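You operate a simulated robot arm through the tools that you are given. There is no shell and no other tool.

You run a simulated robot arm. Do the job below in one go: nothing can be reset, and whatever is moved stays where it is left.

JOB
Glue the grey felt seal on the scraper bar and clamp it till the glue sets.
Fine: bottle back in its stand, clamp open again; leave the other seal. Set down upright: black glue bottle.

It is judged by the outcome, as a careful person would: the job done as asked, and still so three seconds after it is handed in. It fails if anything else is knocked over, pushed out of place, dropped, spilled or broken. Lids that push on must go on centred and level and be pressed home; caps that screw on are set level and turned clockwise until they are tight.

ROBOT AND FRAMES
A 7-joint arm with a two-finger parallel gripper, fixed in place. Base frame: the origin is at the foot of the arm, x ahead of it, y to its left, z up; the work surface is at about z = 0. Readings come in mm, degrees, newtons and seconds.
With the tool pointing down near the work surface it reaches from about 240 to 620 mm from the base axis. Its first joint turns from -66.0 to 66.0 degrees. Payload 2.6 kg.
Tool frame: the origin (TCP) lies between the finger pads and is the grasp point; the fingertips stand 30 mm ahead of it; z points along the fingers, y is the line along which they close. Largest opening 94 mm; finger width 28, thickness 10; the body of the gripper, 50 by 96 mm, starts 55 mm behind the TCP.
Orientation is that of the tool frame in the base frame, as [roll, pitch, yaw] about the fixed x, y, z axes, in that order (R = Rz(yaw) Ry(pitch) Rx(roll)). With the fingers straight down and closing along the base's y, the tool's x points along the base's -x, its y along +y and its z along -z.

CONTROLS
- The arm moves only by the tool send_rows. Its argument "steps" is a list of rows, each a list of 7 numbers: the shift along the tool's x, y, z in mm, then the turn, a rotation vector about the tool's x, y, z in degrees, then the finger opening in mm, from 0 to 94. In form: [[tx, ty, tz, ax, ay, az, claw], ...]. A call has 1 to 20 rows; each row shifts and turns the commanded pose from where the row before left it, along the tool's axes as they then stand. A row lasts 0.2 s, in which the tool goes at most 50 mm and 8.6 degrees; a call with a longer step from one row to the next is refused whole, and so is a gripper value outside its range. Where a pose cannot be reached the arm comes as near as it can. A force on the tool above 40 N (or 10 N above the force at the start of the call, whichever is more), or a blocked arm, ends the call early, and 0.2 s more pass. The fingers move at their own pace (about 72 mm/s each) and stop on an object; they squeeze with about 42 N. The grip force told is the motor's: it shows also when the fingers shut on nothing. Time passes only in rows, and 0.2 s behind the last, so rows that do not move let the fingers close. The reply holds the time, the measured pose of the TCP, the force on the tool along the base axes, the opening and the grip force, in the units named above and with some noise, with the torque about the TCP (base axes, N m) and any sound that the robot's microphone picked up.
- Cameras (640 x 400 px; columns grow to the right, rows downward): "scene" is fixed at [21.3, 421.9, 566]; the picture's right is [-0.88, -0.47, 0.00], its down [-0.25, 0.48, -0.84] and it looks along [0.40, -0.74, -0.54] (base axes); focal length 344 px, centre (320, 200). "wrist" rides on the gripper at [76, 14, -103] in the tool frame; the picture's right is [-0.18, 0.98, 0.00], its down [-0.75, -0.14, -0.64] and it looks along [-0.63, -0.12, 0.77] (tool axes); focal length 243 px, centre (320, 200). There is no depth. A picture from a camera that has moved, and an enlarged one, comes with that camera's place and axes in the base frame and with its lens.
- grab_frame(camera): a new picture of that camera. The clock stands still meanwhile.
- inspect(camera, box): a new picture of the part [left, top, right, bottom] of that camera's present view, enlarged. The clock stands still meanwhile.
- job_done(): hands the job in; it is judged then, once.

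Nothing tells you positions but the pictures and the camera data. Unless the task says otherwise, let go and move clear before handing in.

The tools are called after "Request:" as name(argument=value, ...) on one line, values as JSON. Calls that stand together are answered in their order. send_rows: Moves the arm, as the interface text tells. Its arguments: {"type":"object","properties":{"steps":{"type":"array"}},"required":["steps"]} The other tools are called the same way: grab_frame (camera) takes a picture; inspect (camera, box) takes an enlarged picture of a part of a camera's view; job_done () hands the job in.

At the start:

```text
time_s: 0.0
eef_pos: [398.7, -72.5, 315.1]
tool_rot: [-179.9, 0.0, -180.0]
contact_force: [-0.3, -0.5, 1.0]
ft_torque: [0.0, 0.01, -0.02]
opening: 94.2
gripper_force: 0.0
```

scene: 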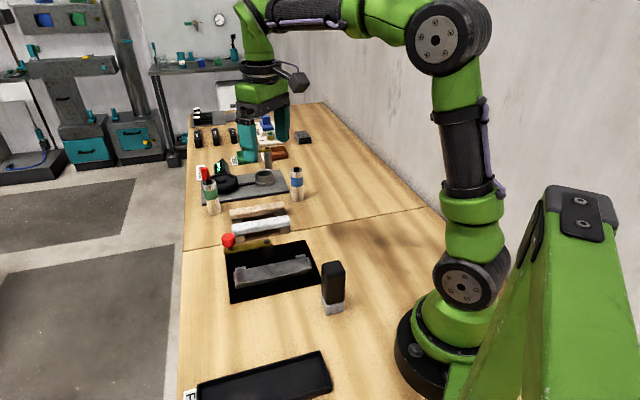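
wrist: 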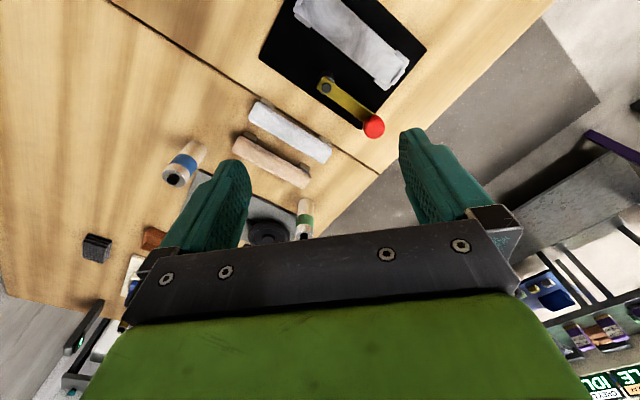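

I see a bench with a black tray holding a grey bar with a yellow/red clamp lever, two felt strips (white-grey and beige), a black bottle in a stand, and other items. First I take closer looks.

Request:
inspect(camera="scene", box=[180, 190, 360, 320])

Request:
inspect(camera="scene", box=[180, 100, 340, 220])

Request:
inspect(camera="scene", box=[170, 280, 370, 400])

Request:
inspect(camera="wrist", box=[220, 0, 440, 200])

```text
3.08 times, centred on (270, 255) of scene
camera zoom: at [21.3, 421.9, 566.0], right [-0.88, -0.47, 0.0], down [-0.25, 0.48, -0.84], along [0.4, -0.74, -0.54], focal length 1060 px, centre (474, 31)
```

zoom: 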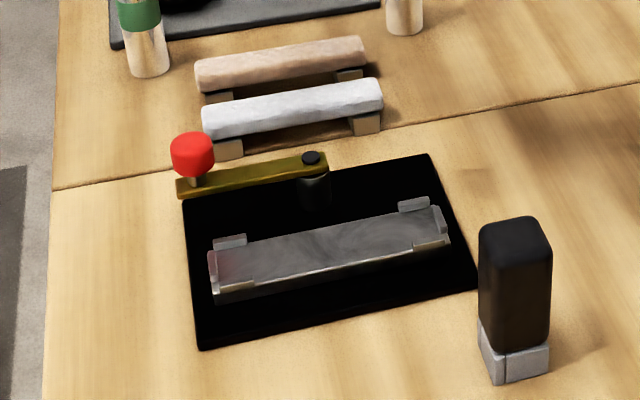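

```text
3.33 times, centred on (260, 160) of scene
camera zoom: at [21.3, 421.9, 566.0], right [-0.88, -0.47, 0.0], down [-0.25, 0.48, -0.84], along [0.4, -0.74, -0.54], focal length 1148 px, centre (520, 333)
```

zoom: 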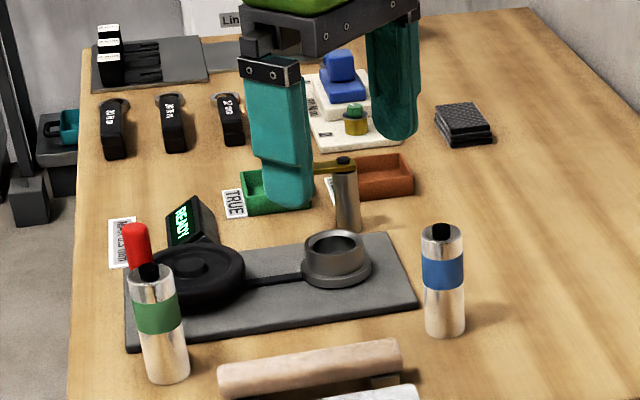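

```text
3.20 times, centred on (270, 340) of scene
camera zoom: at [21.3, 421.9, 566.0], right [-0.88, -0.47, 0.0], down [-0.25, 0.48, -0.84], along [0.4, -0.74, -0.54], focal length 1102 px, centre (480, -248)
```

zoom: 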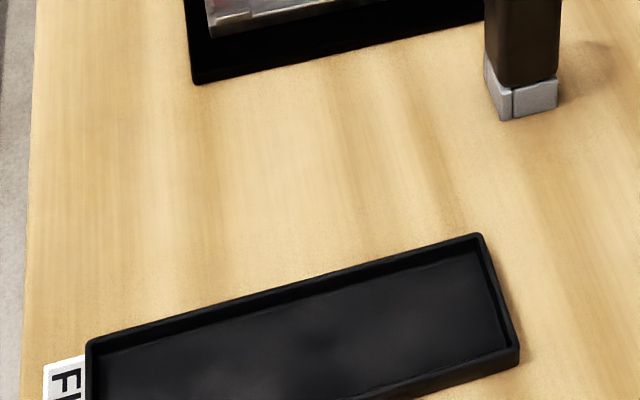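

```text
2.00 times, centred on (330, 100) of wrist
camera zoom: at [321.7, -59.8, 418.2], right [0.18, 0.98, 0.0], down [0.75, -0.14, 0.64], along [0.63, -0.12, -0.77], focal length 485 px, centre (300, 400)
```

zoom: 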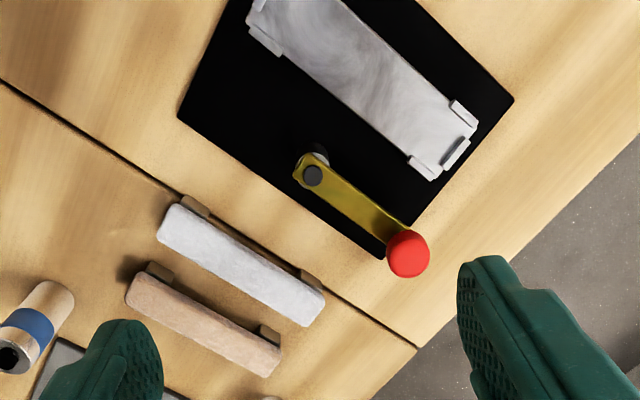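

The black plate with the bar centres near (400,-42) turned about 45°, the bottle is near (228,-14). I need closer looks at labels and at the clamp before moving.

Request:
inspect(camera="scene", box=[170, 340, 340, 400])

Request:
inspect(camera="scene", box=[300, 250, 370, 320])

Request:
inspect(camera="scene", box=[215, 225, 325, 305])

Request:
inspect(camera="scene", box=[190, 150, 310, 230])

Request:
inspect(camera="scene", box=[180, 90, 320, 180])

Request:
inspect(camera="wrist", box=[240, 80, 440, 200])

```text
3.76 times, centred on (255, 370) of scene
camera zoom: at [21.3, 421.9, 566.0], right [-0.88, -0.47, 0.0], down [-0.25, 0.48, -0.84], along [0.4, -0.74, -0.54], focal length 1297 px, centre (565, -440)
```

zoom: 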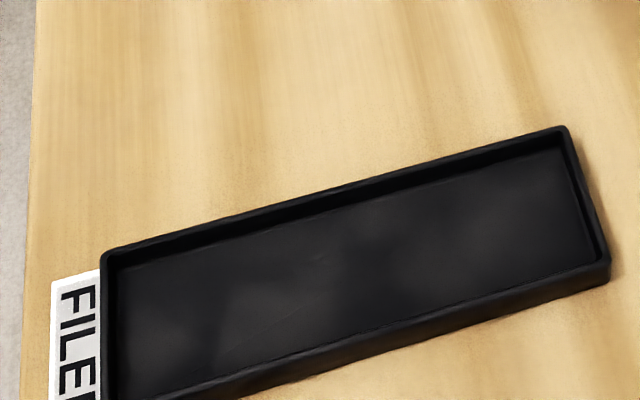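

```text
5.71 times, centred on (335, 285) of scene
camera zoom: at [21.3, 421.9, 566.0], right [-0.88, -0.47, 0.0], down [-0.25, 0.48, -0.84], along [0.4, -0.74, -0.54], focal length 1968 px, centre (234, -286)
```

zoom: 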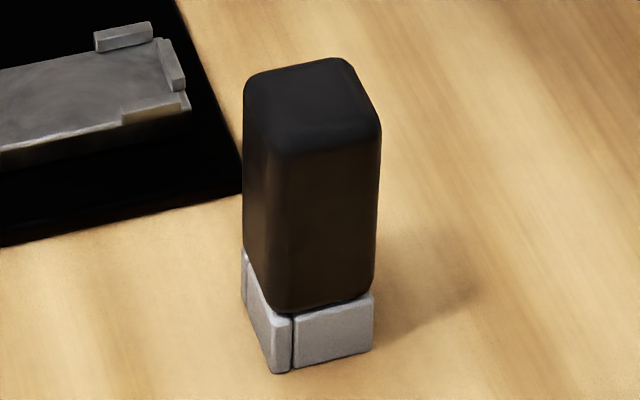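

```text
5.00 times, centred on (270, 265) of scene
camera zoom: at [21.3, 421.9, 566.0], right [-0.88, -0.47, 0.0], down [-0.25, 0.48, -0.84], along [0.4, -0.74, -0.54], focal length 1722 px, centre (570, -125)
```

zoom: 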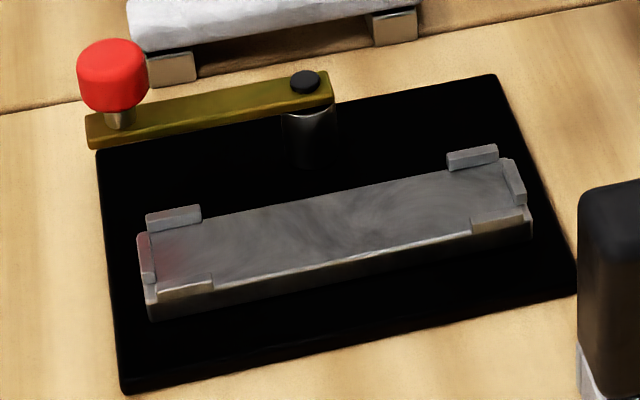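

```text
5.00 times, centred on (250, 190) of scene
camera zoom: at [21.3, 421.9, 566.0], right [-0.88, -0.47, 0.0], down [-0.25, 0.48, -0.84], along [0.4, -0.74, -0.54], focal length 1722 px, centre (670, 250)
```

zoom: 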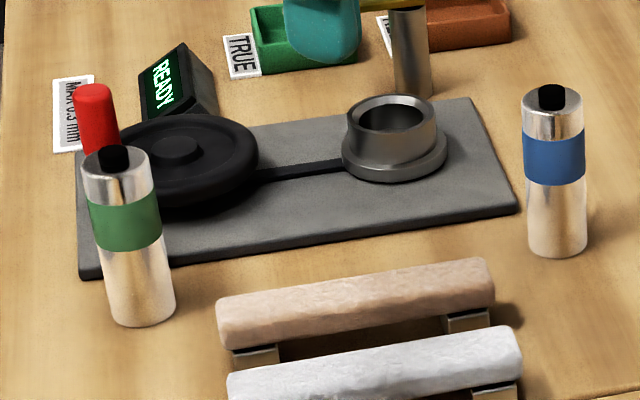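

```text
4.44 times, centred on (250, 135) of scene
camera zoom: at [21.3, 421.9, 566.0], right [-0.88, -0.47, 0.0], down [-0.25, 0.48, -0.84], along [0.4, -0.74, -0.54], focal length 1531 px, centre (631, 489)
```

zoom: 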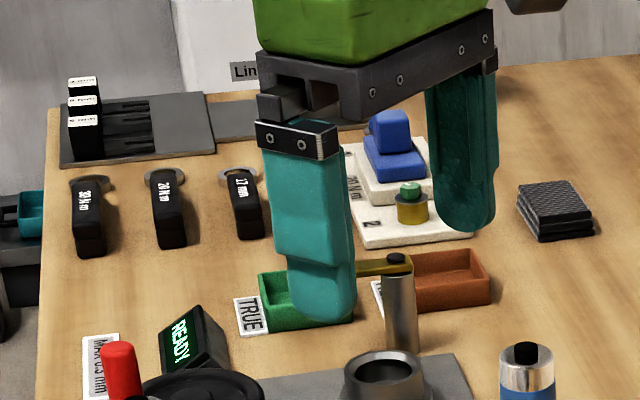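

```text
3.20 times, centred on (340, 140) of wrist
camera zoom: at [321.7, -59.8, 418.2], right [0.18, 0.98, 0.0], down [0.75, -0.14, 0.64], along [0.63, -0.12, -0.77], focal length 776 px, centre (256, 392)
```

zoom: 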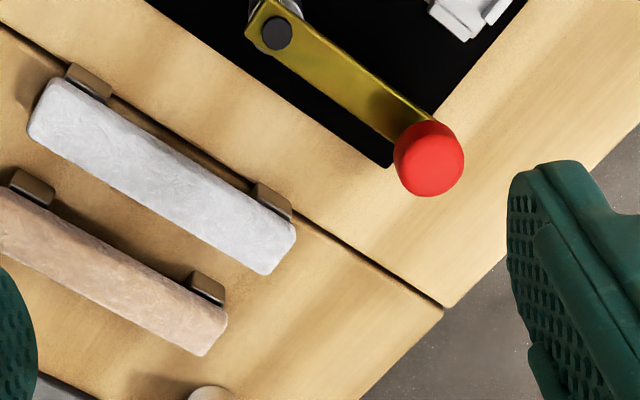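

The bottle is about 33 mm square, ~105 mm tall, turned 45° near (226,-10); the grey seal is the lighter strip next to the plate, near (495,-137). I rotate the wrist to the 45° heading at safe height and move above the bottle for a look.

Request:
send_rows(steps=[[0, 0, 0, 0, 0, -8.6, 94], [0, 0, 0, 0, 0, -8.6, 94], [0, 0, 0, 0, 0, -8.6, 94], [0, 0, 0, 0, 0, -8.6, 94], [0, 0, 0, 0, 0, -8.6, 94], [20, 40, 0, 0, 0, -2, 94], [20, 40, 0, 0, 0, 0, 94], [20, 40, 0, 0, 0, 0, 94], [20, 40, 0, 0, 0, 0, 94], [0, 0, 0, 0, 0, 0, 94]])

Request:
grab_frame(camera="wrist")

Request:
grab_frame(camera="scene")

```text
time_s: 2.2
eef_pos: [227.7, -14.9, 316.3]
tool_rot: [-179.9, 0.0, -135.0]
contact_force: [0.9, 0.0, 0.2]
ft_torque: [0.0, 0.0, -0.03]
opening: 94.3
gripper_force: 0.1
```

```text
taken
camera wrist: at [163.1, -60.3, 417.5], right [-0.57, 0.82, 0.0], down [0.63, 0.43, 0.64], along [0.53, 0.36, -0.77], focal length 243 px, centre (320, 200)
```

wrist: 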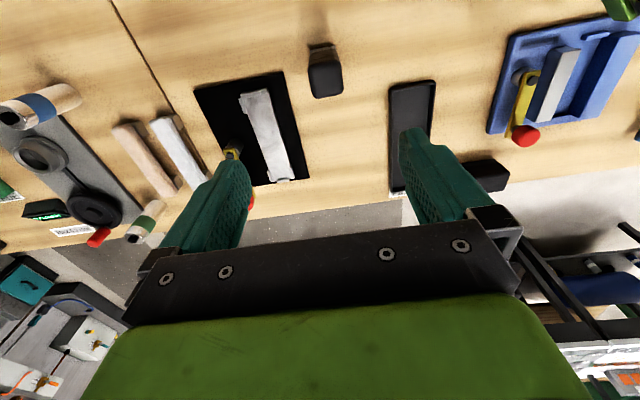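

```text
taken
```

scene: 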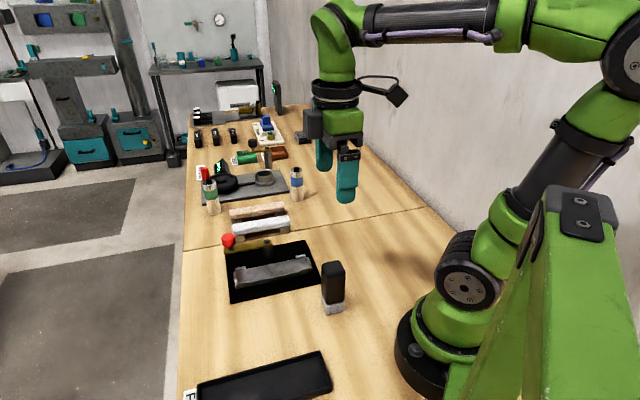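

The pose reads as commanded, and the bottle is below the gripper. There is also another blue fixture with a yellow lever at the right of the wrist view; I look closer.

Request:
inspect(camera="wrist", box=[470, 0, 640, 200])

Request:
inspect(camera="wrist", box=[270, 30, 380, 110])

Request:
inspect(camera="wrist", box=[100, 60, 320, 200])

Request:
inspect(camera="wrist", box=[370, 60, 520, 210])

```text
2.00 times, centred on (555, 100) of wrist
camera zoom: at [163.1, -60.3, 417.5], right [-0.57, 0.82, 0.0], down [0.63, 0.43, 0.64], along [0.53, 0.36, -0.77], focal length 485 px, centre (-150, 400)
```

zoom: 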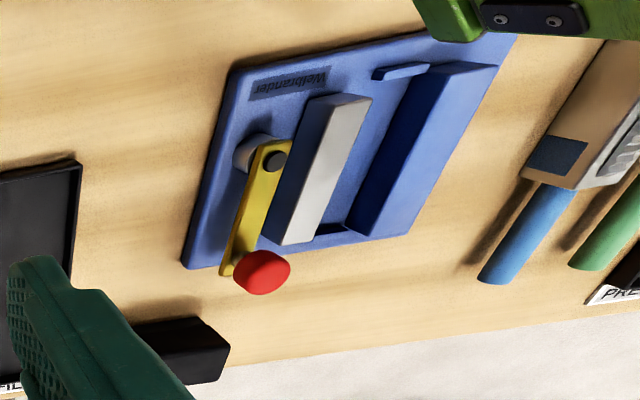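

```text
5.00 times, centred on (325, 70) of wrist
camera zoom: at [163.1, -60.3, 417.5], right [-0.57, 0.82, 0.0], down [0.63, 0.43, 0.64], along [0.53, 0.36, -0.77], focal length 1213 px, centre (295, 850)
```

zoom: 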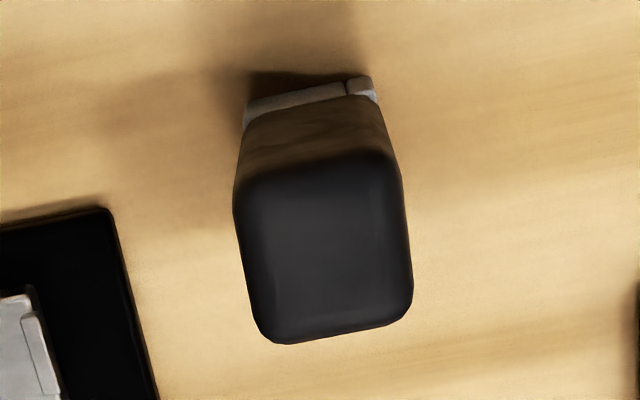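

```text
2.86 times, centred on (210, 130) of wrist
camera zoom: at [163.1, -60.3, 417.5], right [-0.57, 0.82, 0.0], down [0.63, 0.43, 0.64], along [0.53, 0.36, -0.77], focal length 693 px, centre (634, 400)
```

zoom: 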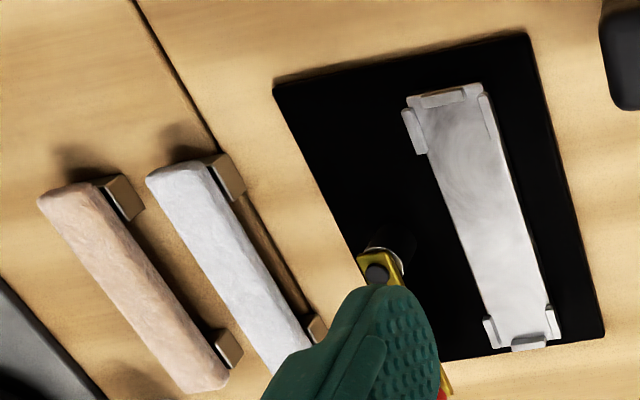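

```text
2.67 times, centred on (445, 135) of wrist
camera zoom: at [163.1, -60.3, 417.5], right [-0.57, 0.82, 0.0], down [0.63, 0.43, 0.64], along [0.53, 0.36, -0.77], focal length 647 px, centre (-13, 373)
```

zoom: 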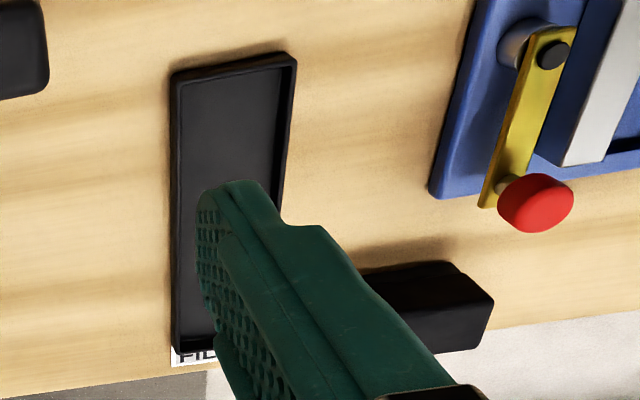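

The bottle is aligned with the 135° closing line, centred near (224,-11), standing in a low grey stand. I descend part-way above it and look again for centring.

Request:
send_rows(steps=[[0, 3, 40, 0, 0, 0, 80], [0, 2, 40, 0, 0, 0, 80], [0, 0, 36, 0, 0, 0, 80], [0, 0, 0, 0, 0, 0, 80]])

Request:
grab_frame(camera="wrist")

Request:
inspect(camera="scene", box=[280, 170, 400, 320])

```text
time_s: 3.2
eef_pos: [226.3, -10.4, 197.9]
tool_rot: [179.9, 0.0, -135.0]
contact_force: [0.3, -1.4, 0.6]
ft_torque: [0.02, 0.0, 0.05]
opening: 79.9
gripper_force: 0.0
```

```text
taken
camera wrist: at [160.7, -55.4, 301.4], right [-0.57, 0.82, 0.0], down [0.63, 0.43, 0.64], along [0.53, 0.36, -0.77], focal length 243 px, centre (320, 200)
```

wrist: 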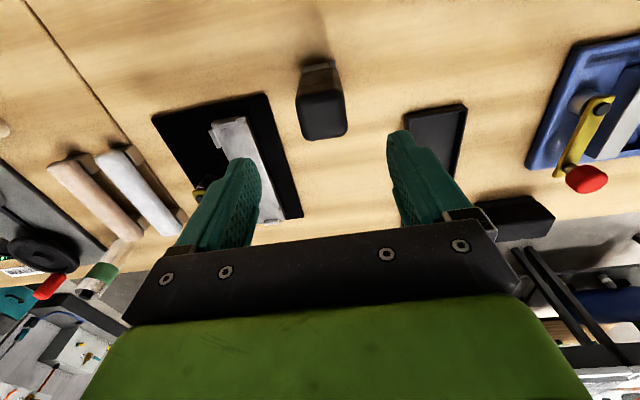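

```text
2.67 times, centred on (340, 245) of scene
camera zoom: at [21.3, 421.9, 566.0], right [-0.88, -0.47, 0.0], down [-0.25, 0.48, -0.84], along [0.4, -0.74, -0.54], focal length 918 px, centre (267, 80)
```

zoom: 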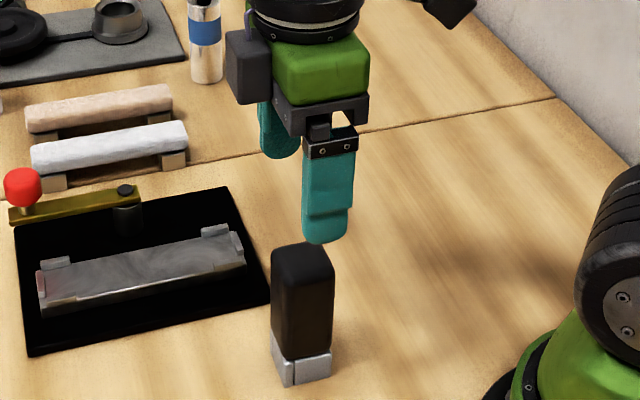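

Request:
inspect(camera="wrist", box=[270, 40, 370, 150])

Request:
inspect(camera="scene", box=[310, 255, 360, 320])

```text
3.64 times, centred on (320, 95) of wrist
camera zoom: at [160.7, -55.4, 301.4], right [-0.57, 0.82, 0.0], down [0.63, 0.43, 0.64], along [0.53, 0.36, -0.77], focal length 882 px, centre (320, 582)
```

zoom: 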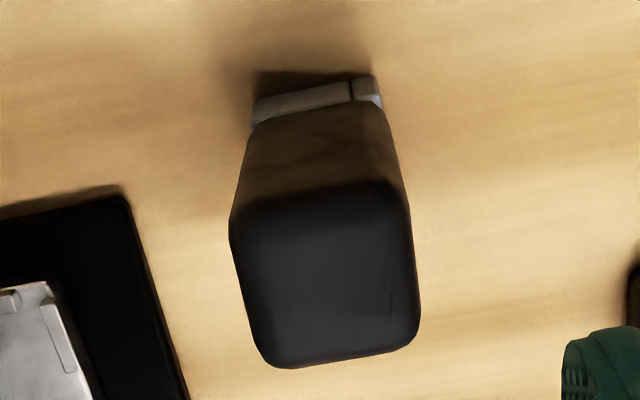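

```text
6.15 times, centred on (335, 288) of scene
camera zoom: at [21.3, 421.9, 566.0], right [-0.88, -0.47, 0.0], down [-0.25, 0.48, -0.84], along [0.4, -0.74, -0.54], focal length 2119 px, centre (228, -338)
```

zoom: 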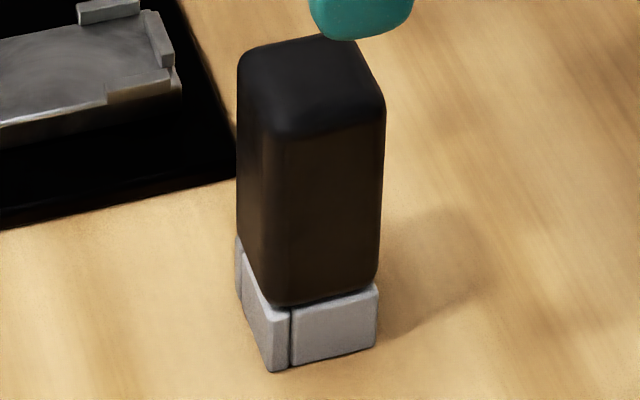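

The bottle top is about 40 mm wide at z≈104, centred about 4 mm further along tool x and 1.5 mm along tool y. I correct this and descend so the fingertips stay above the stand.

Request:
send_rows(steps=[[3.8, 1.5, 20, 0, 0, 0, 80], [0, 0, 35, 0, 0, 0, 80], [0, 0, 35, 0, 0, 0, 80], [0, 0, 30, 0, 0, 0, 80], [0, 0, 8, 0, 0, 0, 80], [0, 0, 0, 0, 0, 0, 80]])

Request:
grab_frame(camera="wrist")

Request:
inspect(camera="scene", box=[280, 220, 400, 320])

```text
time_s: 4.6
eef_pos: [224.0, -13.4, 70.2]
tool_rot: [180.0, -0.1, -135.0]
contact_force: [0.2, -0.1, 0.6]
ft_torque: [-0.03, 0.03, 0.03]
opening: 79.9
gripper_force: 0.1
```

```text
taken
camera wrist: at [158.5, -58.4, 173.9], right [-0.57, 0.82, 0.0], down [0.63, 0.43, 0.64], along [0.53, 0.36, -0.77], focal length 243 px, centre (320, 200)
```

wrist: 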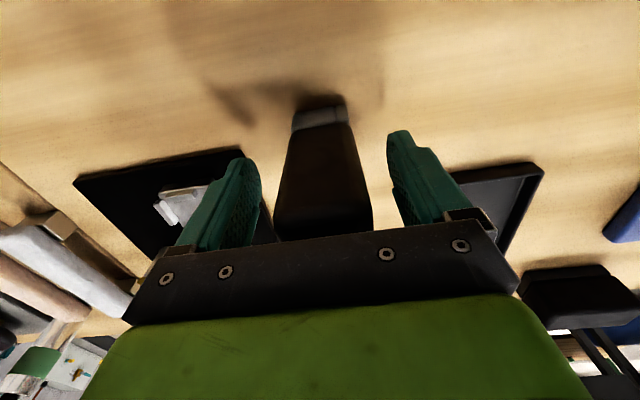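

```text
4.00 times, centred on (340, 270) of scene
camera zoom: at [21.3, 421.9, 566.0], right [-0.88, -0.47, 0.0], down [-0.25, 0.48, -0.84], along [0.4, -0.74, -0.54], focal length 1378 px, centre (240, -80)
```

zoom: 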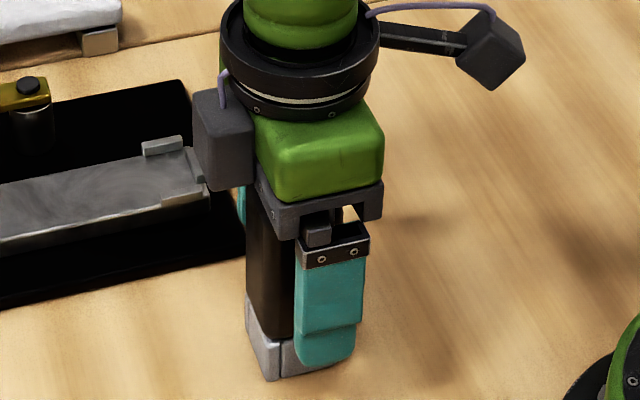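

The bottle stands centred between the fingers. I now close gently and watch the grip force.

Request:
send_rows(steps=[[-2, 0, 0, 0, 0, 0, 60], [0, 0, 0, 0, 0, 0, 46], [0, 0, 0, 0, 0, 0, 42], [0, 0, 0, 0, 0, 0, 39], [0, 0, 0, 0, 0, 0, 39]])

```text
time_s: 5.8
eef_pos: [224.1, -12.0, 70.9]
tool_rot: [180.0, 0.0, -135.0]
contact_force: [-0.7, -0.5, 0.0]
ft_torque: [0.04, 0.01, 0.03]
opening: 43.8
gripper_force: 42.0
```

The grip holds at 43.8 mm with 42 N. I lift straight up and look at the underside of the bottle.

Request:
send_rows(steps=[[0, 0, -10, 0, 0, 0, 39], [0, 0, -20, 0, 0, 0, 39], [0, 0, -30, 0, 0, 0, 39], [0, 0, -40, 0, 0, 0, 39], [0, 0, 0, 0, 0, 0, 39]])

Request:
inspect(camera="scene", box=[270, 170, 400, 320])

Request:
grab_frame(camera="wrist")

```text
time_s: 7.0
eef_pos: [224.8, -12.7, 169.9]
tool_rot: [180.0, 0.0, -135.0]
contact_force: [0.1, 0.0, -1.7]
ft_torque: [0.01, -0.02, -0.04]
opening: 43.8
gripper_force: 41.9
```

```text
2.67 times, centred on (335, 245) of scene
camera zoom: at [21.3, 421.9, 566.0], right [-0.88, -0.47, 0.0], down [-0.25, 0.48, -0.84], along [0.4, -0.74, -0.54], focal length 918 px, centre (280, 80)
```

zoom: 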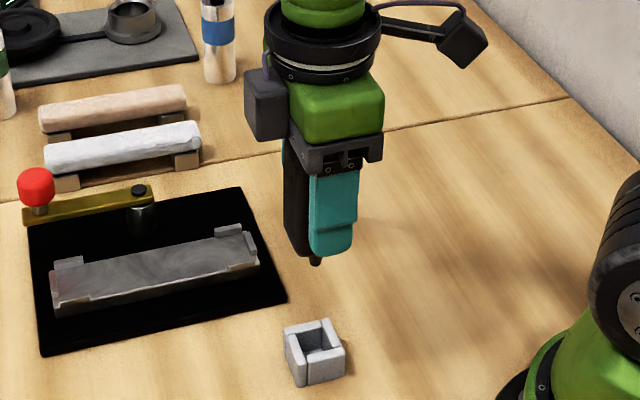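

```text
taken
camera wrist: at [158.7, -57.1, 273.6], right [-0.57, 0.82, 0.0], down [0.63, 0.43, 0.64], along [0.53, 0.36, -0.77], focal length 243 px, centre (320, 200)
```

wrist: 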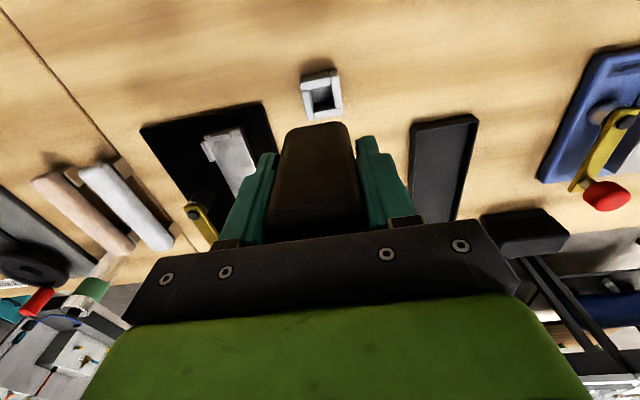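

The bottle has a downward nozzle that stood in the hole of the stand. I zoom in on the nozzle and on the bar for measurements.

Request:
inspect(camera="scene", box=[360, 180, 400, 210])

Request:
inspect(camera="scene", box=[365, 210, 415, 250])

Request:
inspect(camera="scene", box=[315, 220, 365, 320])

Request:
inspect(camera="scene", box=[220, 230, 320, 305])

Request:
inspect(camera="wrist", box=[130, 60, 360, 200])

```text
13.33 times, centred on (380, 195) of scene
camera zoom: at [21.3, 421.9, 566.0], right [-0.88, -0.47, 0.0], down [-0.25, 0.48, -0.84], along [0.4, -0.74, -0.54], focal length 4592 px, centre (-480, 267)
```

zoom: 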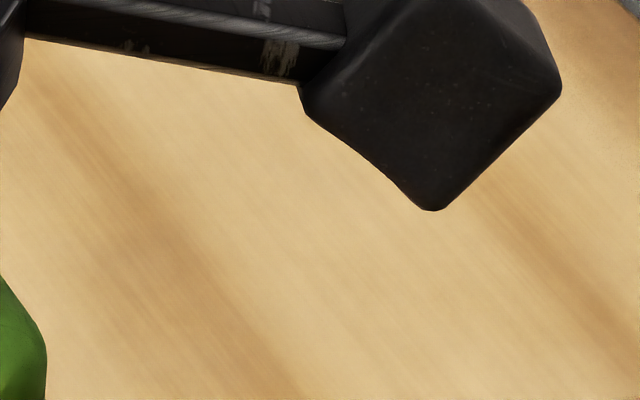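

```text
10.00 times, centred on (390, 230) of scene
camera zoom: at [21.3, 421.9, 566.0], right [-0.88, -0.47, 0.0], down [-0.25, 0.48, -0.84], along [0.4, -0.74, -0.54], focal length 3444 px, centre (-380, -100)
```

zoom: 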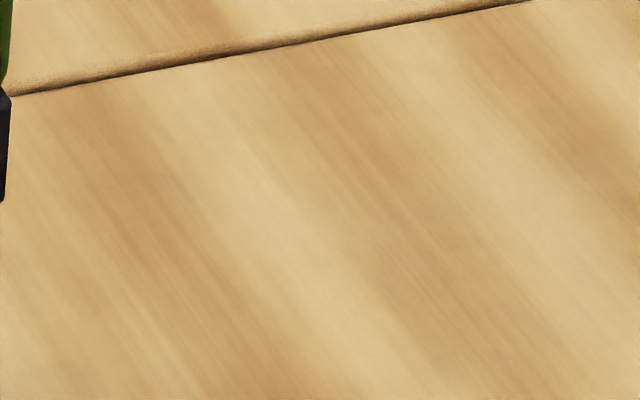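

```text
4.00 times, centred on (340, 270) of scene
camera zoom: at [21.3, 421.9, 566.0], right [-0.88, -0.47, 0.0], down [-0.25, 0.48, -0.84], along [0.4, -0.74, -0.54], focal length 1378 px, centre (240, -80)
```

zoom: 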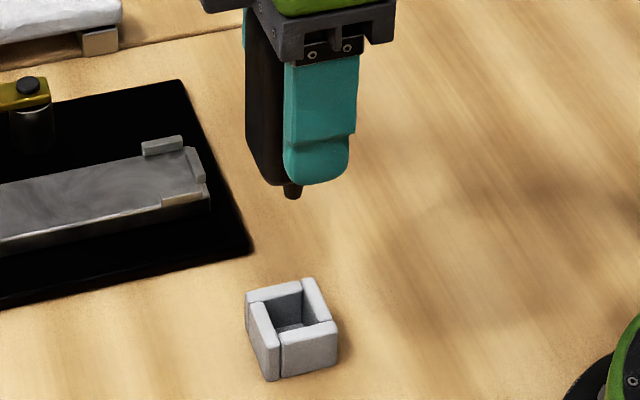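

```text
5.33 times, centred on (270, 268) of scene
camera zoom: at [21.3, 421.9, 566.0], right [-0.88, -0.47, 0.0], down [-0.25, 0.48, -0.84], along [0.4, -0.74, -0.54], focal length 1837 px, centre (587, -160)
```

zoom: 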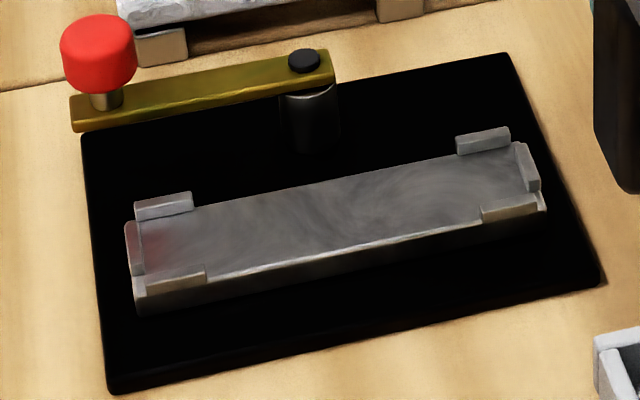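

```text
2.78 times, centred on (245, 130) of wrist
camera zoom: at [158.7, -57.1, 273.6], right [-0.57, 0.82, 0.0], down [0.63, 0.43, 0.64], along [0.53, 0.36, -0.77], focal length 675 px, centre (529, 395)
```

zoom: 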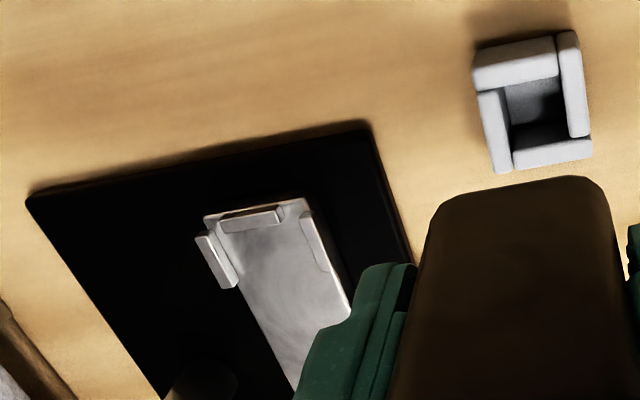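

The bottle has a short nozzle about 66 mm below the TCP. The bar's centreline runs at 45° through about (375,-22); I carry the bottle over its base-side end and hover to check alignment.

Request:
send_rows(steps=[[-13.3, -37.7, 0, 0, 0, 0, 39], [-13.3, -37.7, 0, 0, 0, 0, 39], [-13.4, -37.6, 0, 0, 0, 0, 39], [0, 0, 30, 0, 0, 0, 39], [0, 0, 25, 0, 0, 0, 39], [0, 0, 0, 0, 0, 0, 39]])

Request:
inspect(camera="scene", box=[220, 200, 340, 300])

Request:
grab_frame(camera="wrist")

Request:
inspect(camera="wrist", box=[220, 80, 420, 210])

```text
time_s: 8.4
eef_pos: [331.6, -64.1, 114.1]
tool_rot: [-180.0, 0.0, -135.0]
contact_force: [-0.6, 0.7, -1.2]
ft_torque: [0.02, 0.0, 0.0]
opening: 43.9
gripper_force: 42.0
```

```text
4.00 times, centred on (280, 250) of scene
camera zoom: at [21.3, 421.9, 566.0], right [-0.88, -0.47, 0.0], down [-0.25, 0.48, -0.84], along [0.4, -0.74, -0.54], focal length 1378 px, centre (480, 0)
```

zoom: 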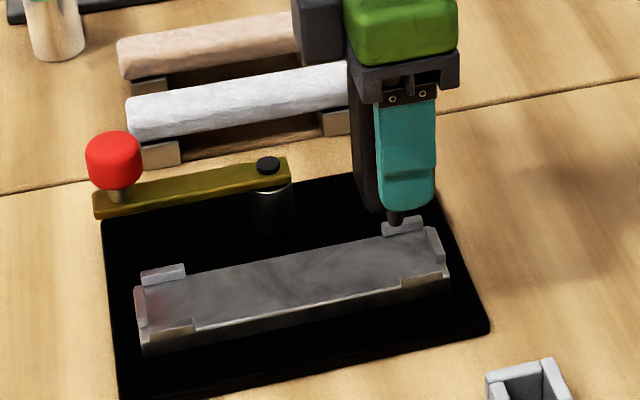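

```text
taken
camera wrist: at [267.5, -109.0, 218.8], right [-0.57, 0.82, 0.0], down [0.63, 0.43, 0.64], along [0.53, 0.36, -0.77], focal length 243 px, centre (320, 200)
```

wrist: 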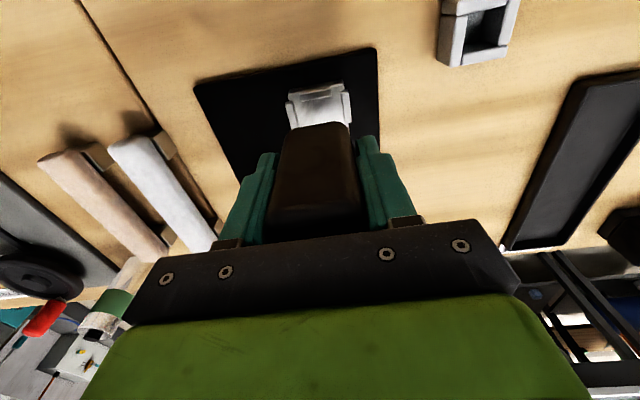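

```text
3.08 times, centred on (320, 145) of wrist
camera zoom: at [267.5, -109.0, 218.8], right [-0.57, 0.82, 0.0], down [0.63, 0.43, 0.64], along [0.53, 0.36, -0.77], focal length 746 px, centre (320, 369)
```

zoom: 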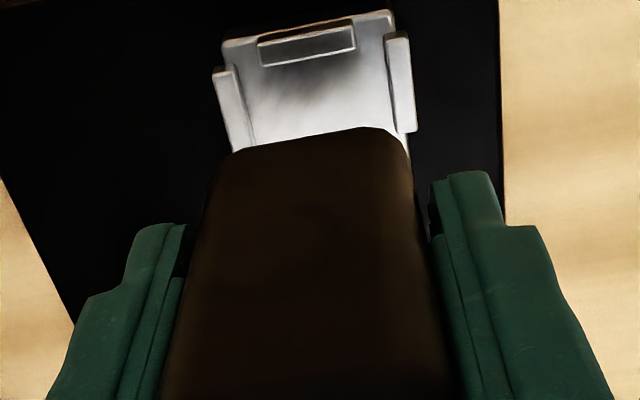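

The nozzle hovers over the base-side end of the bar, about 1 mm off the centreline, tip near z≈50 against a bar top near z≈25. I shift slightly and come down in small steps, checking for contact.

Request:
send_rows(steps=[[5, 1, 6, 0, 0, 0, 39], [0, 0, 6, 0, 0, 0, 39], [0, 0, 3, 0, 0, 0, 39], [0, 0, 0, 0, 0, 0, 39]])

Request:
inspect(camera="scene", box=[280, 220, 350, 280])

Request:
inspect(camera="wrist", box=[240, 60, 400, 180])

```text
time_s: 9.4
eef_pos: [327.4, -65.8, 100.8]
tool_rot: [-179.9, 0.0, -135.0]
contact_force: [0.0, 0.1, -1.4]
ft_torque: [-0.01, 0.02, 0.02]
opening: 43.8
gripper_force: 42.4
```

```text
6.67 times, centred on (315, 250) of scene
camera zoom: at [21.3, 421.9, 566.0], right [-0.88, -0.47, 0.0], down [-0.25, 0.48, -0.84], along [0.4, -0.74, -0.54], focal length 2296 px, centre (353, -133)
```

zoom: 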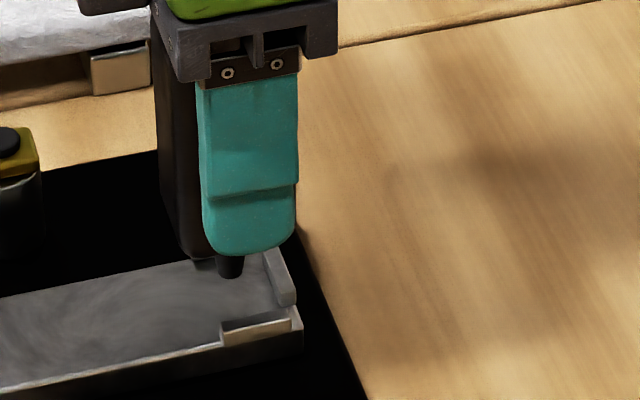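

```text
3.33 times, centred on (320, 120) of wrist
camera zoom: at [262.7, -111.3, 203.8], right [-0.57, 0.82, 0.0], down [0.63, 0.43, 0.64], along [0.53, 0.36, -0.77], focal length 809 px, centre (320, 467)
```

zoom: 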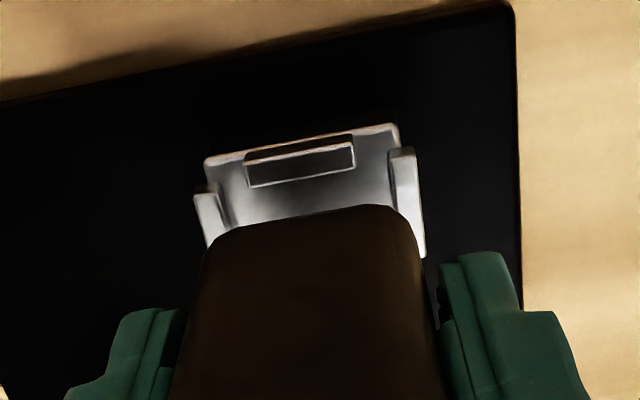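

Request:
send_rows(steps=[[0, 0, 2, 0, 0, 0, 39], [0, 0, 2, 0, 0, 0, 39], [0, 0, 0, 0, 0, 0, 39]])

Request:
inspect(camera="scene", box=[290, 230, 340, 275])

```text
time_s: 10.2
eef_pos: [329.0, -66.1, 95.8]
tool_rot: [-180.0, 0.0, -134.9]
contact_force: [-0.5, 0.2, -1.3]
ft_torque: [0.0, -0.01, 0.03]
opening: 43.9
gripper_force: 42.3
```

```text
8.89 times, centred on (315, 252) of scene
camera zoom: at [21.3, 421.9, 566.0], right [-0.88, -0.47, 0.0], down [-0.25, 0.48, -0.84], along [0.4, -0.74, -0.54], focal length 3061 px, centre (364, -267)
```

zoom: 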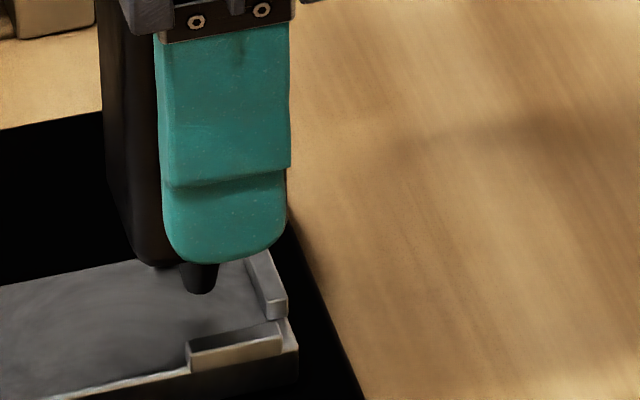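

No contact yet and no glue visible; I keep lowering in small steps.

Request:
send_rows(steps=[[0, 0, 1.5, 0, 0, 0, 39], [0, 0, 1.5, 0, 0, 0, 39], [0, 0, 0, 0, 0, 0, 39]])

Request:
inspect(camera="scene", box=[290, 230, 340, 275])

```text
time_s: 11.0
eef_pos: [328.0, -66.5, 91.9]
tool_rot: [-180.0, 0.1, -135.0]
contact_force: [0.2, 0.2, -0.9]
ft_torque: [-0.01, 0.02, -0.03]
opening: 43.8
gripper_force: 42.1
```

```text
8.89 times, centred on (315, 252) of scene
camera zoom: at [21.3, 421.9, 566.0], right [-0.88, -0.47, 0.0], down [-0.25, 0.48, -0.84], along [0.4, -0.74, -0.54], focal length 3061 px, centre (364, -267)
```

zoom: 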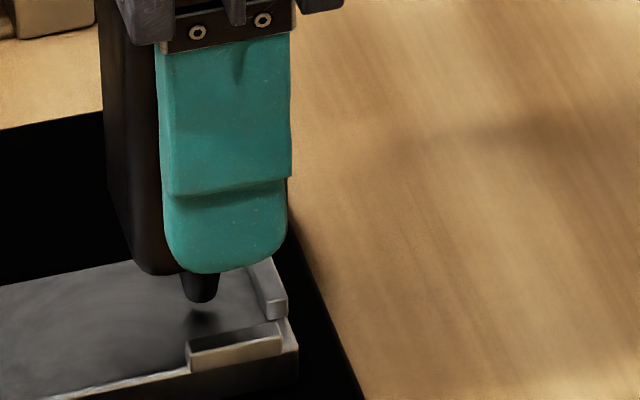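

The tip appears about 2 mm above the bar. I lower by single millimetres.

Request:
send_rows(steps=[[0, 0, 1, 0, 0, 0, 39], [0, 0, 0, 0, 0, 0, 39], [0, 0, 0, 0, 0, 0, 39]])

Request:
inspect(camera="scene", box=[290, 230, 340, 275])

```text
time_s: 11.8
eef_pos: [327.5, -66.8, 92.8]
tool_rot: [-179.9, -0.2, -135.0]
contact_force: [0.3, 0.1, -1.5]
ft_torque: [-0.02, -0.01, -0.02]
opening: 43.6
gripper_force: 41.9
```

```text
8.89 times, centred on (315, 252) of scene
camera zoom: at [21.3, 421.9, 566.0], right [-0.88, -0.47, 0.0], down [-0.25, 0.48, -0.84], along [0.4, -0.74, -0.54], focal length 3061 px, centre (364, -267)
```

zoom: 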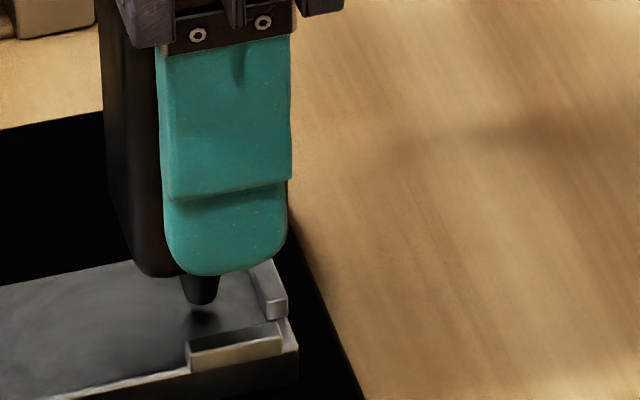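

Request:
send_rows(steps=[[0, 0, 1, 0, 0, 0, 39], [0, 0, 0, 0, 0, 0, 39], [-3, 0, 0, 0, 0, 0, 39], [-3, 0, 0, 0, 0, 0, 39], [0, 0, 0, 0, 0, 0, 39]])

Request:
inspect(camera="scene", box=[290, 230, 340, 275])

```text
time_s: 13.0
eef_pos: [331.2, -62.0, 91.6]
tool_rot: [-180.0, -0.1, -134.9]
contact_force: [-0.9, 0.0, -1.0]
ft_torque: [0.0, -0.03, -0.01]
opening: 43.6
gripper_force: 41.7
```

```text
8.89 times, centred on (315, 252) of scene
camera zoom: at [21.3, 421.9, 566.0], right [-0.88, -0.47, 0.0], down [-0.25, 0.48, -0.84], along [0.4, -0.74, -0.54], focal length 3061 px, centre (364, -267)
```

zoom: 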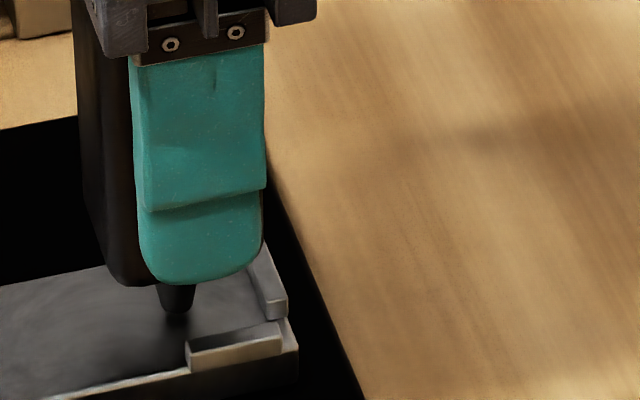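

Request:
send_rows(steps=[[0, 0, 1, 0, 0, 0, 39], [0, 0, 0, 0, 0, 0, 39], [-3, 0, 0, 0, 0, 0, 39], [0, 0, 0, 0, 0, 0, 39]])

Request:
inspect(camera="scene", box=[290, 230, 340, 275])

```text
time_s: 14.0
eef_pos: [334.8, -60.4, 90.3]
tool_rot: [179.9, 0.0, -135.0]
contact_force: [0.7, 0.4, -1.3]
ft_torque: [-0.02, 0.05, -0.02]
opening: 43.8
gripper_force: 42.4
```

```text
8.89 times, centred on (315, 252) of scene
camera zoom: at [21.3, 421.9, 566.0], right [-0.88, -0.47, 0.0], down [-0.25, 0.48, -0.84], along [0.4, -0.74, -0.54], focal length 3061 px, centre (364, -267)
```

zoom: 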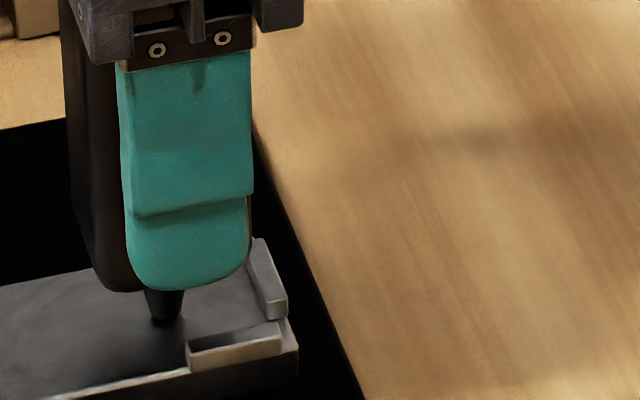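

Still no glue at this height; I try squeezing the bottle harder while staying in place.

Request:
send_rows(steps=[[0, 0, 0, 0, 0, 0, 34], [0, 0, 0, 0, 0, 0, 30], [0, 0, 0, 0, 0, 0, 30]])

Request:
inspect(camera="scene", box=[290, 230, 340, 275])

```text
time_s: 14.8
eef_pos: [333.6, -58.9, 91.1]
tool_rot: [180.0, 0.0, -135.1]
contact_force: [-0.4, -0.2, -1.6]
ft_torque: [-0.02, -0.01, -0.04]
opening: 43.8
gripper_force: 41.5
```

```text
8.89 times, centred on (315, 252) of scene
camera zoom: at [21.3, 421.9, 566.0], right [-0.88, -0.47, 0.0], down [-0.25, 0.48, -0.84], along [0.4, -0.74, -0.54], focal length 3061 px, centre (364, -267)
```

zoom: 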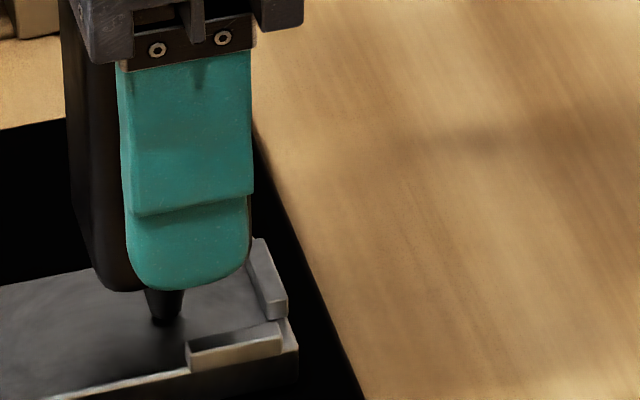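

Request:
send_rows(steps=[[0, 0, 1, 0, 0, 0, 34], [0, 0, 0, 0, 0, 0, 34], [0, 0, 0, 0, 0, 0, 34]])

Request:
send_rows(steps=[[0, 0, 0.5, 0, 0, 0, 34], [0, 0, 0, 0, 0, 0, 34], [-3, 0, 0, 0, 0, 0, 34], [0, 0, 0, 0, 0, 0, 34]])

Request:
inspect(camera="scene", box=[290, 230, 340, 275])

```text
time_s: 15.6
eef_pos: [333.8, -59.6, 89.3]
tool_rot: [-179.9, 0.0, -134.9]
contact_force: [-0.1, -0.2, -1.5]
ft_torque: [0.0, 0.0, -0.01]
opening: 43.3
gripper_force: 42.0
```

```text
time_s: 16.6
eef_pos: [336.4, -57.4, 90.4]
tool_rot: [179.9, 0.1, -134.9]
contact_force: [-0.5, 0.3, -1.1]
ft_torque: [0.0, -0.02, -0.01]
opening: 44.0
gripper_force: 41.9
```

```text
8.89 times, centred on (315, 252) of scene
camera zoom: at [21.3, 421.9, 566.0], right [-0.88, -0.47, 0.0], down [-0.25, 0.48, -0.84], along [0.4, -0.74, -0.54], focal length 3061 px, centre (364, -267)
```

zoom: 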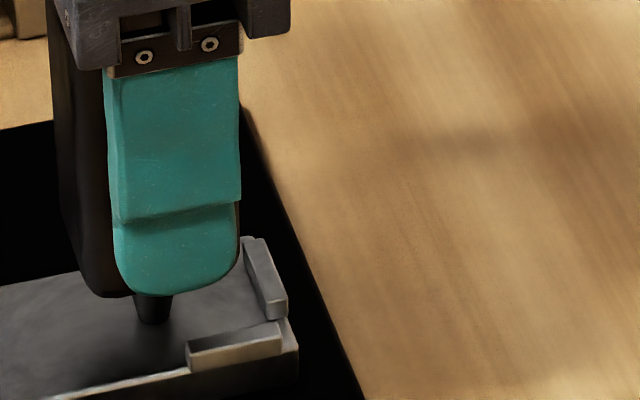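

Request:
inspect(camera="wrist", box=[250, 60, 390, 160])

Request:
inspect(camera="scene", box=[298, 252, 328, 272])

```text
4.00 times, centred on (320, 110) of wrist
camera zoom: at [271.6, -102.8, 192.9], right [-0.57, 0.82, 0.0], down [0.63, 0.43, 0.64], along [0.53, 0.36, -0.77], focal length 970 px, centre (320, 560)
```

zoom: 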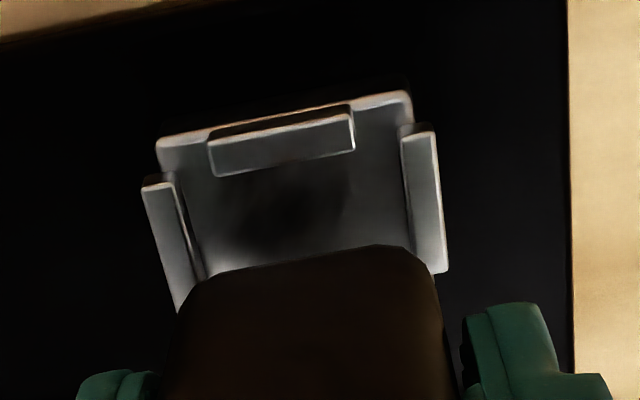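

```text
16.00 times, centred on (313, 262) of scene
camera zoom: at [21.3, 421.9, 566.0], right [-0.88, -0.47, 0.0], down [-0.25, 0.48, -0.84], along [0.4, -0.74, -0.54], focal length 5510 px, centre (432, -792)
```

zoom: 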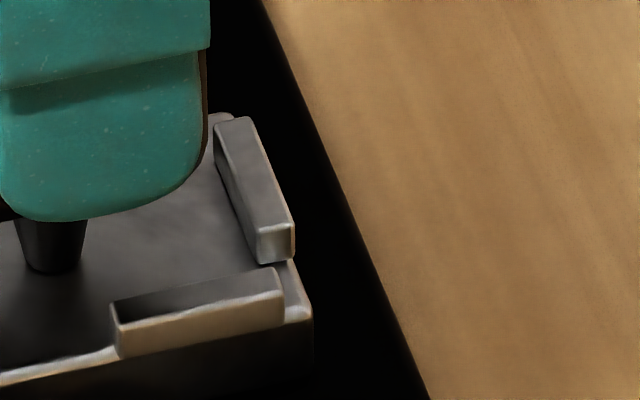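

The nozzle tip seems almost on the bar. I press down in half-millimetre steps until contact force shows.

Request:
send_rows(steps=[[0, 0, 0.7, 0, 0, 0, 34], [0, 0, 0, 0, 0, 0, 34]])

Request:
send_rows(steps=[[0, 0, 0.7, 0, 0, 0, 34], [0, 0, 0, 0, 0, 0, 34]])

Request:
inspect(camera="scene", box=[298, 252, 328, 272])

```text
time_s: 17.2
eef_pos: [337.1, -58.6, 89.8]
tool_rot: [-180.0, 0.0, -135.1]
contact_force: [-3.5, 0.9, 11.6]
ft_torque: [0.09, 0.2, -0.02]
opening: 43.9
gripper_force: 42.4
```

```text
time_s: 17.8
eef_pos: [338.2, -57.5, 88.1]
tool_rot: [-180.0, 0.1, -135.0]
contact_force: [-8.4, 0.4, 32.6]
ft_torque: [0.1, 0.56, -0.05]
opening: 43.8
gripper_force: 42.3
```

```text
16.00 times, centred on (313, 262) of scene
camera zoom: at [21.2, 421.9, 566.0], right [-0.88, -0.47, 0.0], down [-0.25, 0.48, -0.84], along [0.4, -0.74, -0.54], focal length 5510 px, centre (432, -792)
```

zoom: 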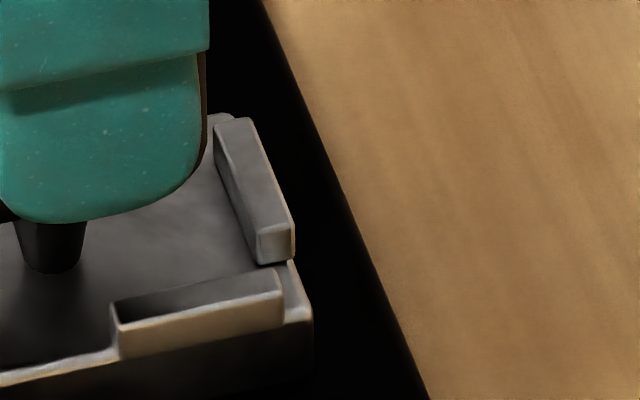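

Contact is confirmed (bar top reached at TCP z≈89). I back off to just touching, then move a bit along the bar and look for a glue trace.

Request:
send_rows(steps=[[0, 0, -1.0, 0, 0, 0, 34], [-4, 0, 0, 0, 0, 0, 34], [-4, 0, 0, 0, 0, 0, 34], [-4, 0, 0, 0, 0, 0, 34], [0, 0, 0, 0, 0, 0, 34]])

Request:
inspect(camera="scene", box=[278, 245, 328, 280])

Request:
inspect(camera="wrist", box=[250, 40, 390, 140])

```text
time_s: 19.0
eef_pos: [344.0, -48.8, 88.8]
tool_rot: [-179.9, -0.1, -134.8]
contact_force: [-2.5, -5.2, 21.3]
ft_torque: [-0.34, 0.21, 0.0]
opening: 43.5
gripper_force: 42.5
```

```text
11.43 times, centred on (303, 262) of scene
camera zoom: at [21.2, 421.9, 566.0], right [-0.88, -0.47, 0.0], down [-0.25, 0.48, -0.84], along [0.4, -0.74, -0.54], focal length 3936 px, centre (514, -514)
```

zoom: 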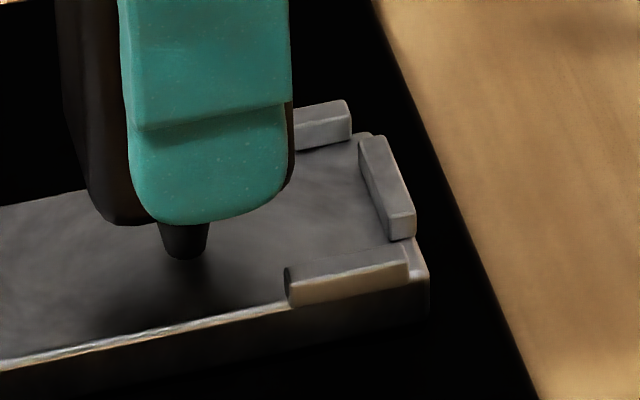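

```text
4.00 times, centred on (320, 90) of wrist
camera zoom: at [279.9, -94.3, 192.3], right [-0.57, 0.82, 0.0], down [0.63, 0.43, 0.64], along [0.53, 0.36, -0.77], focal length 970 px, centre (320, 640)
```

zoom: 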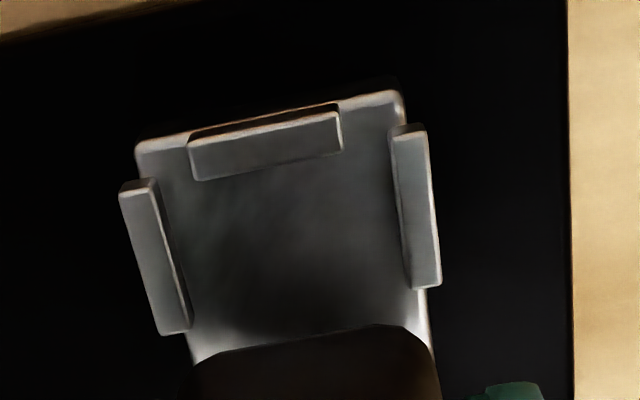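

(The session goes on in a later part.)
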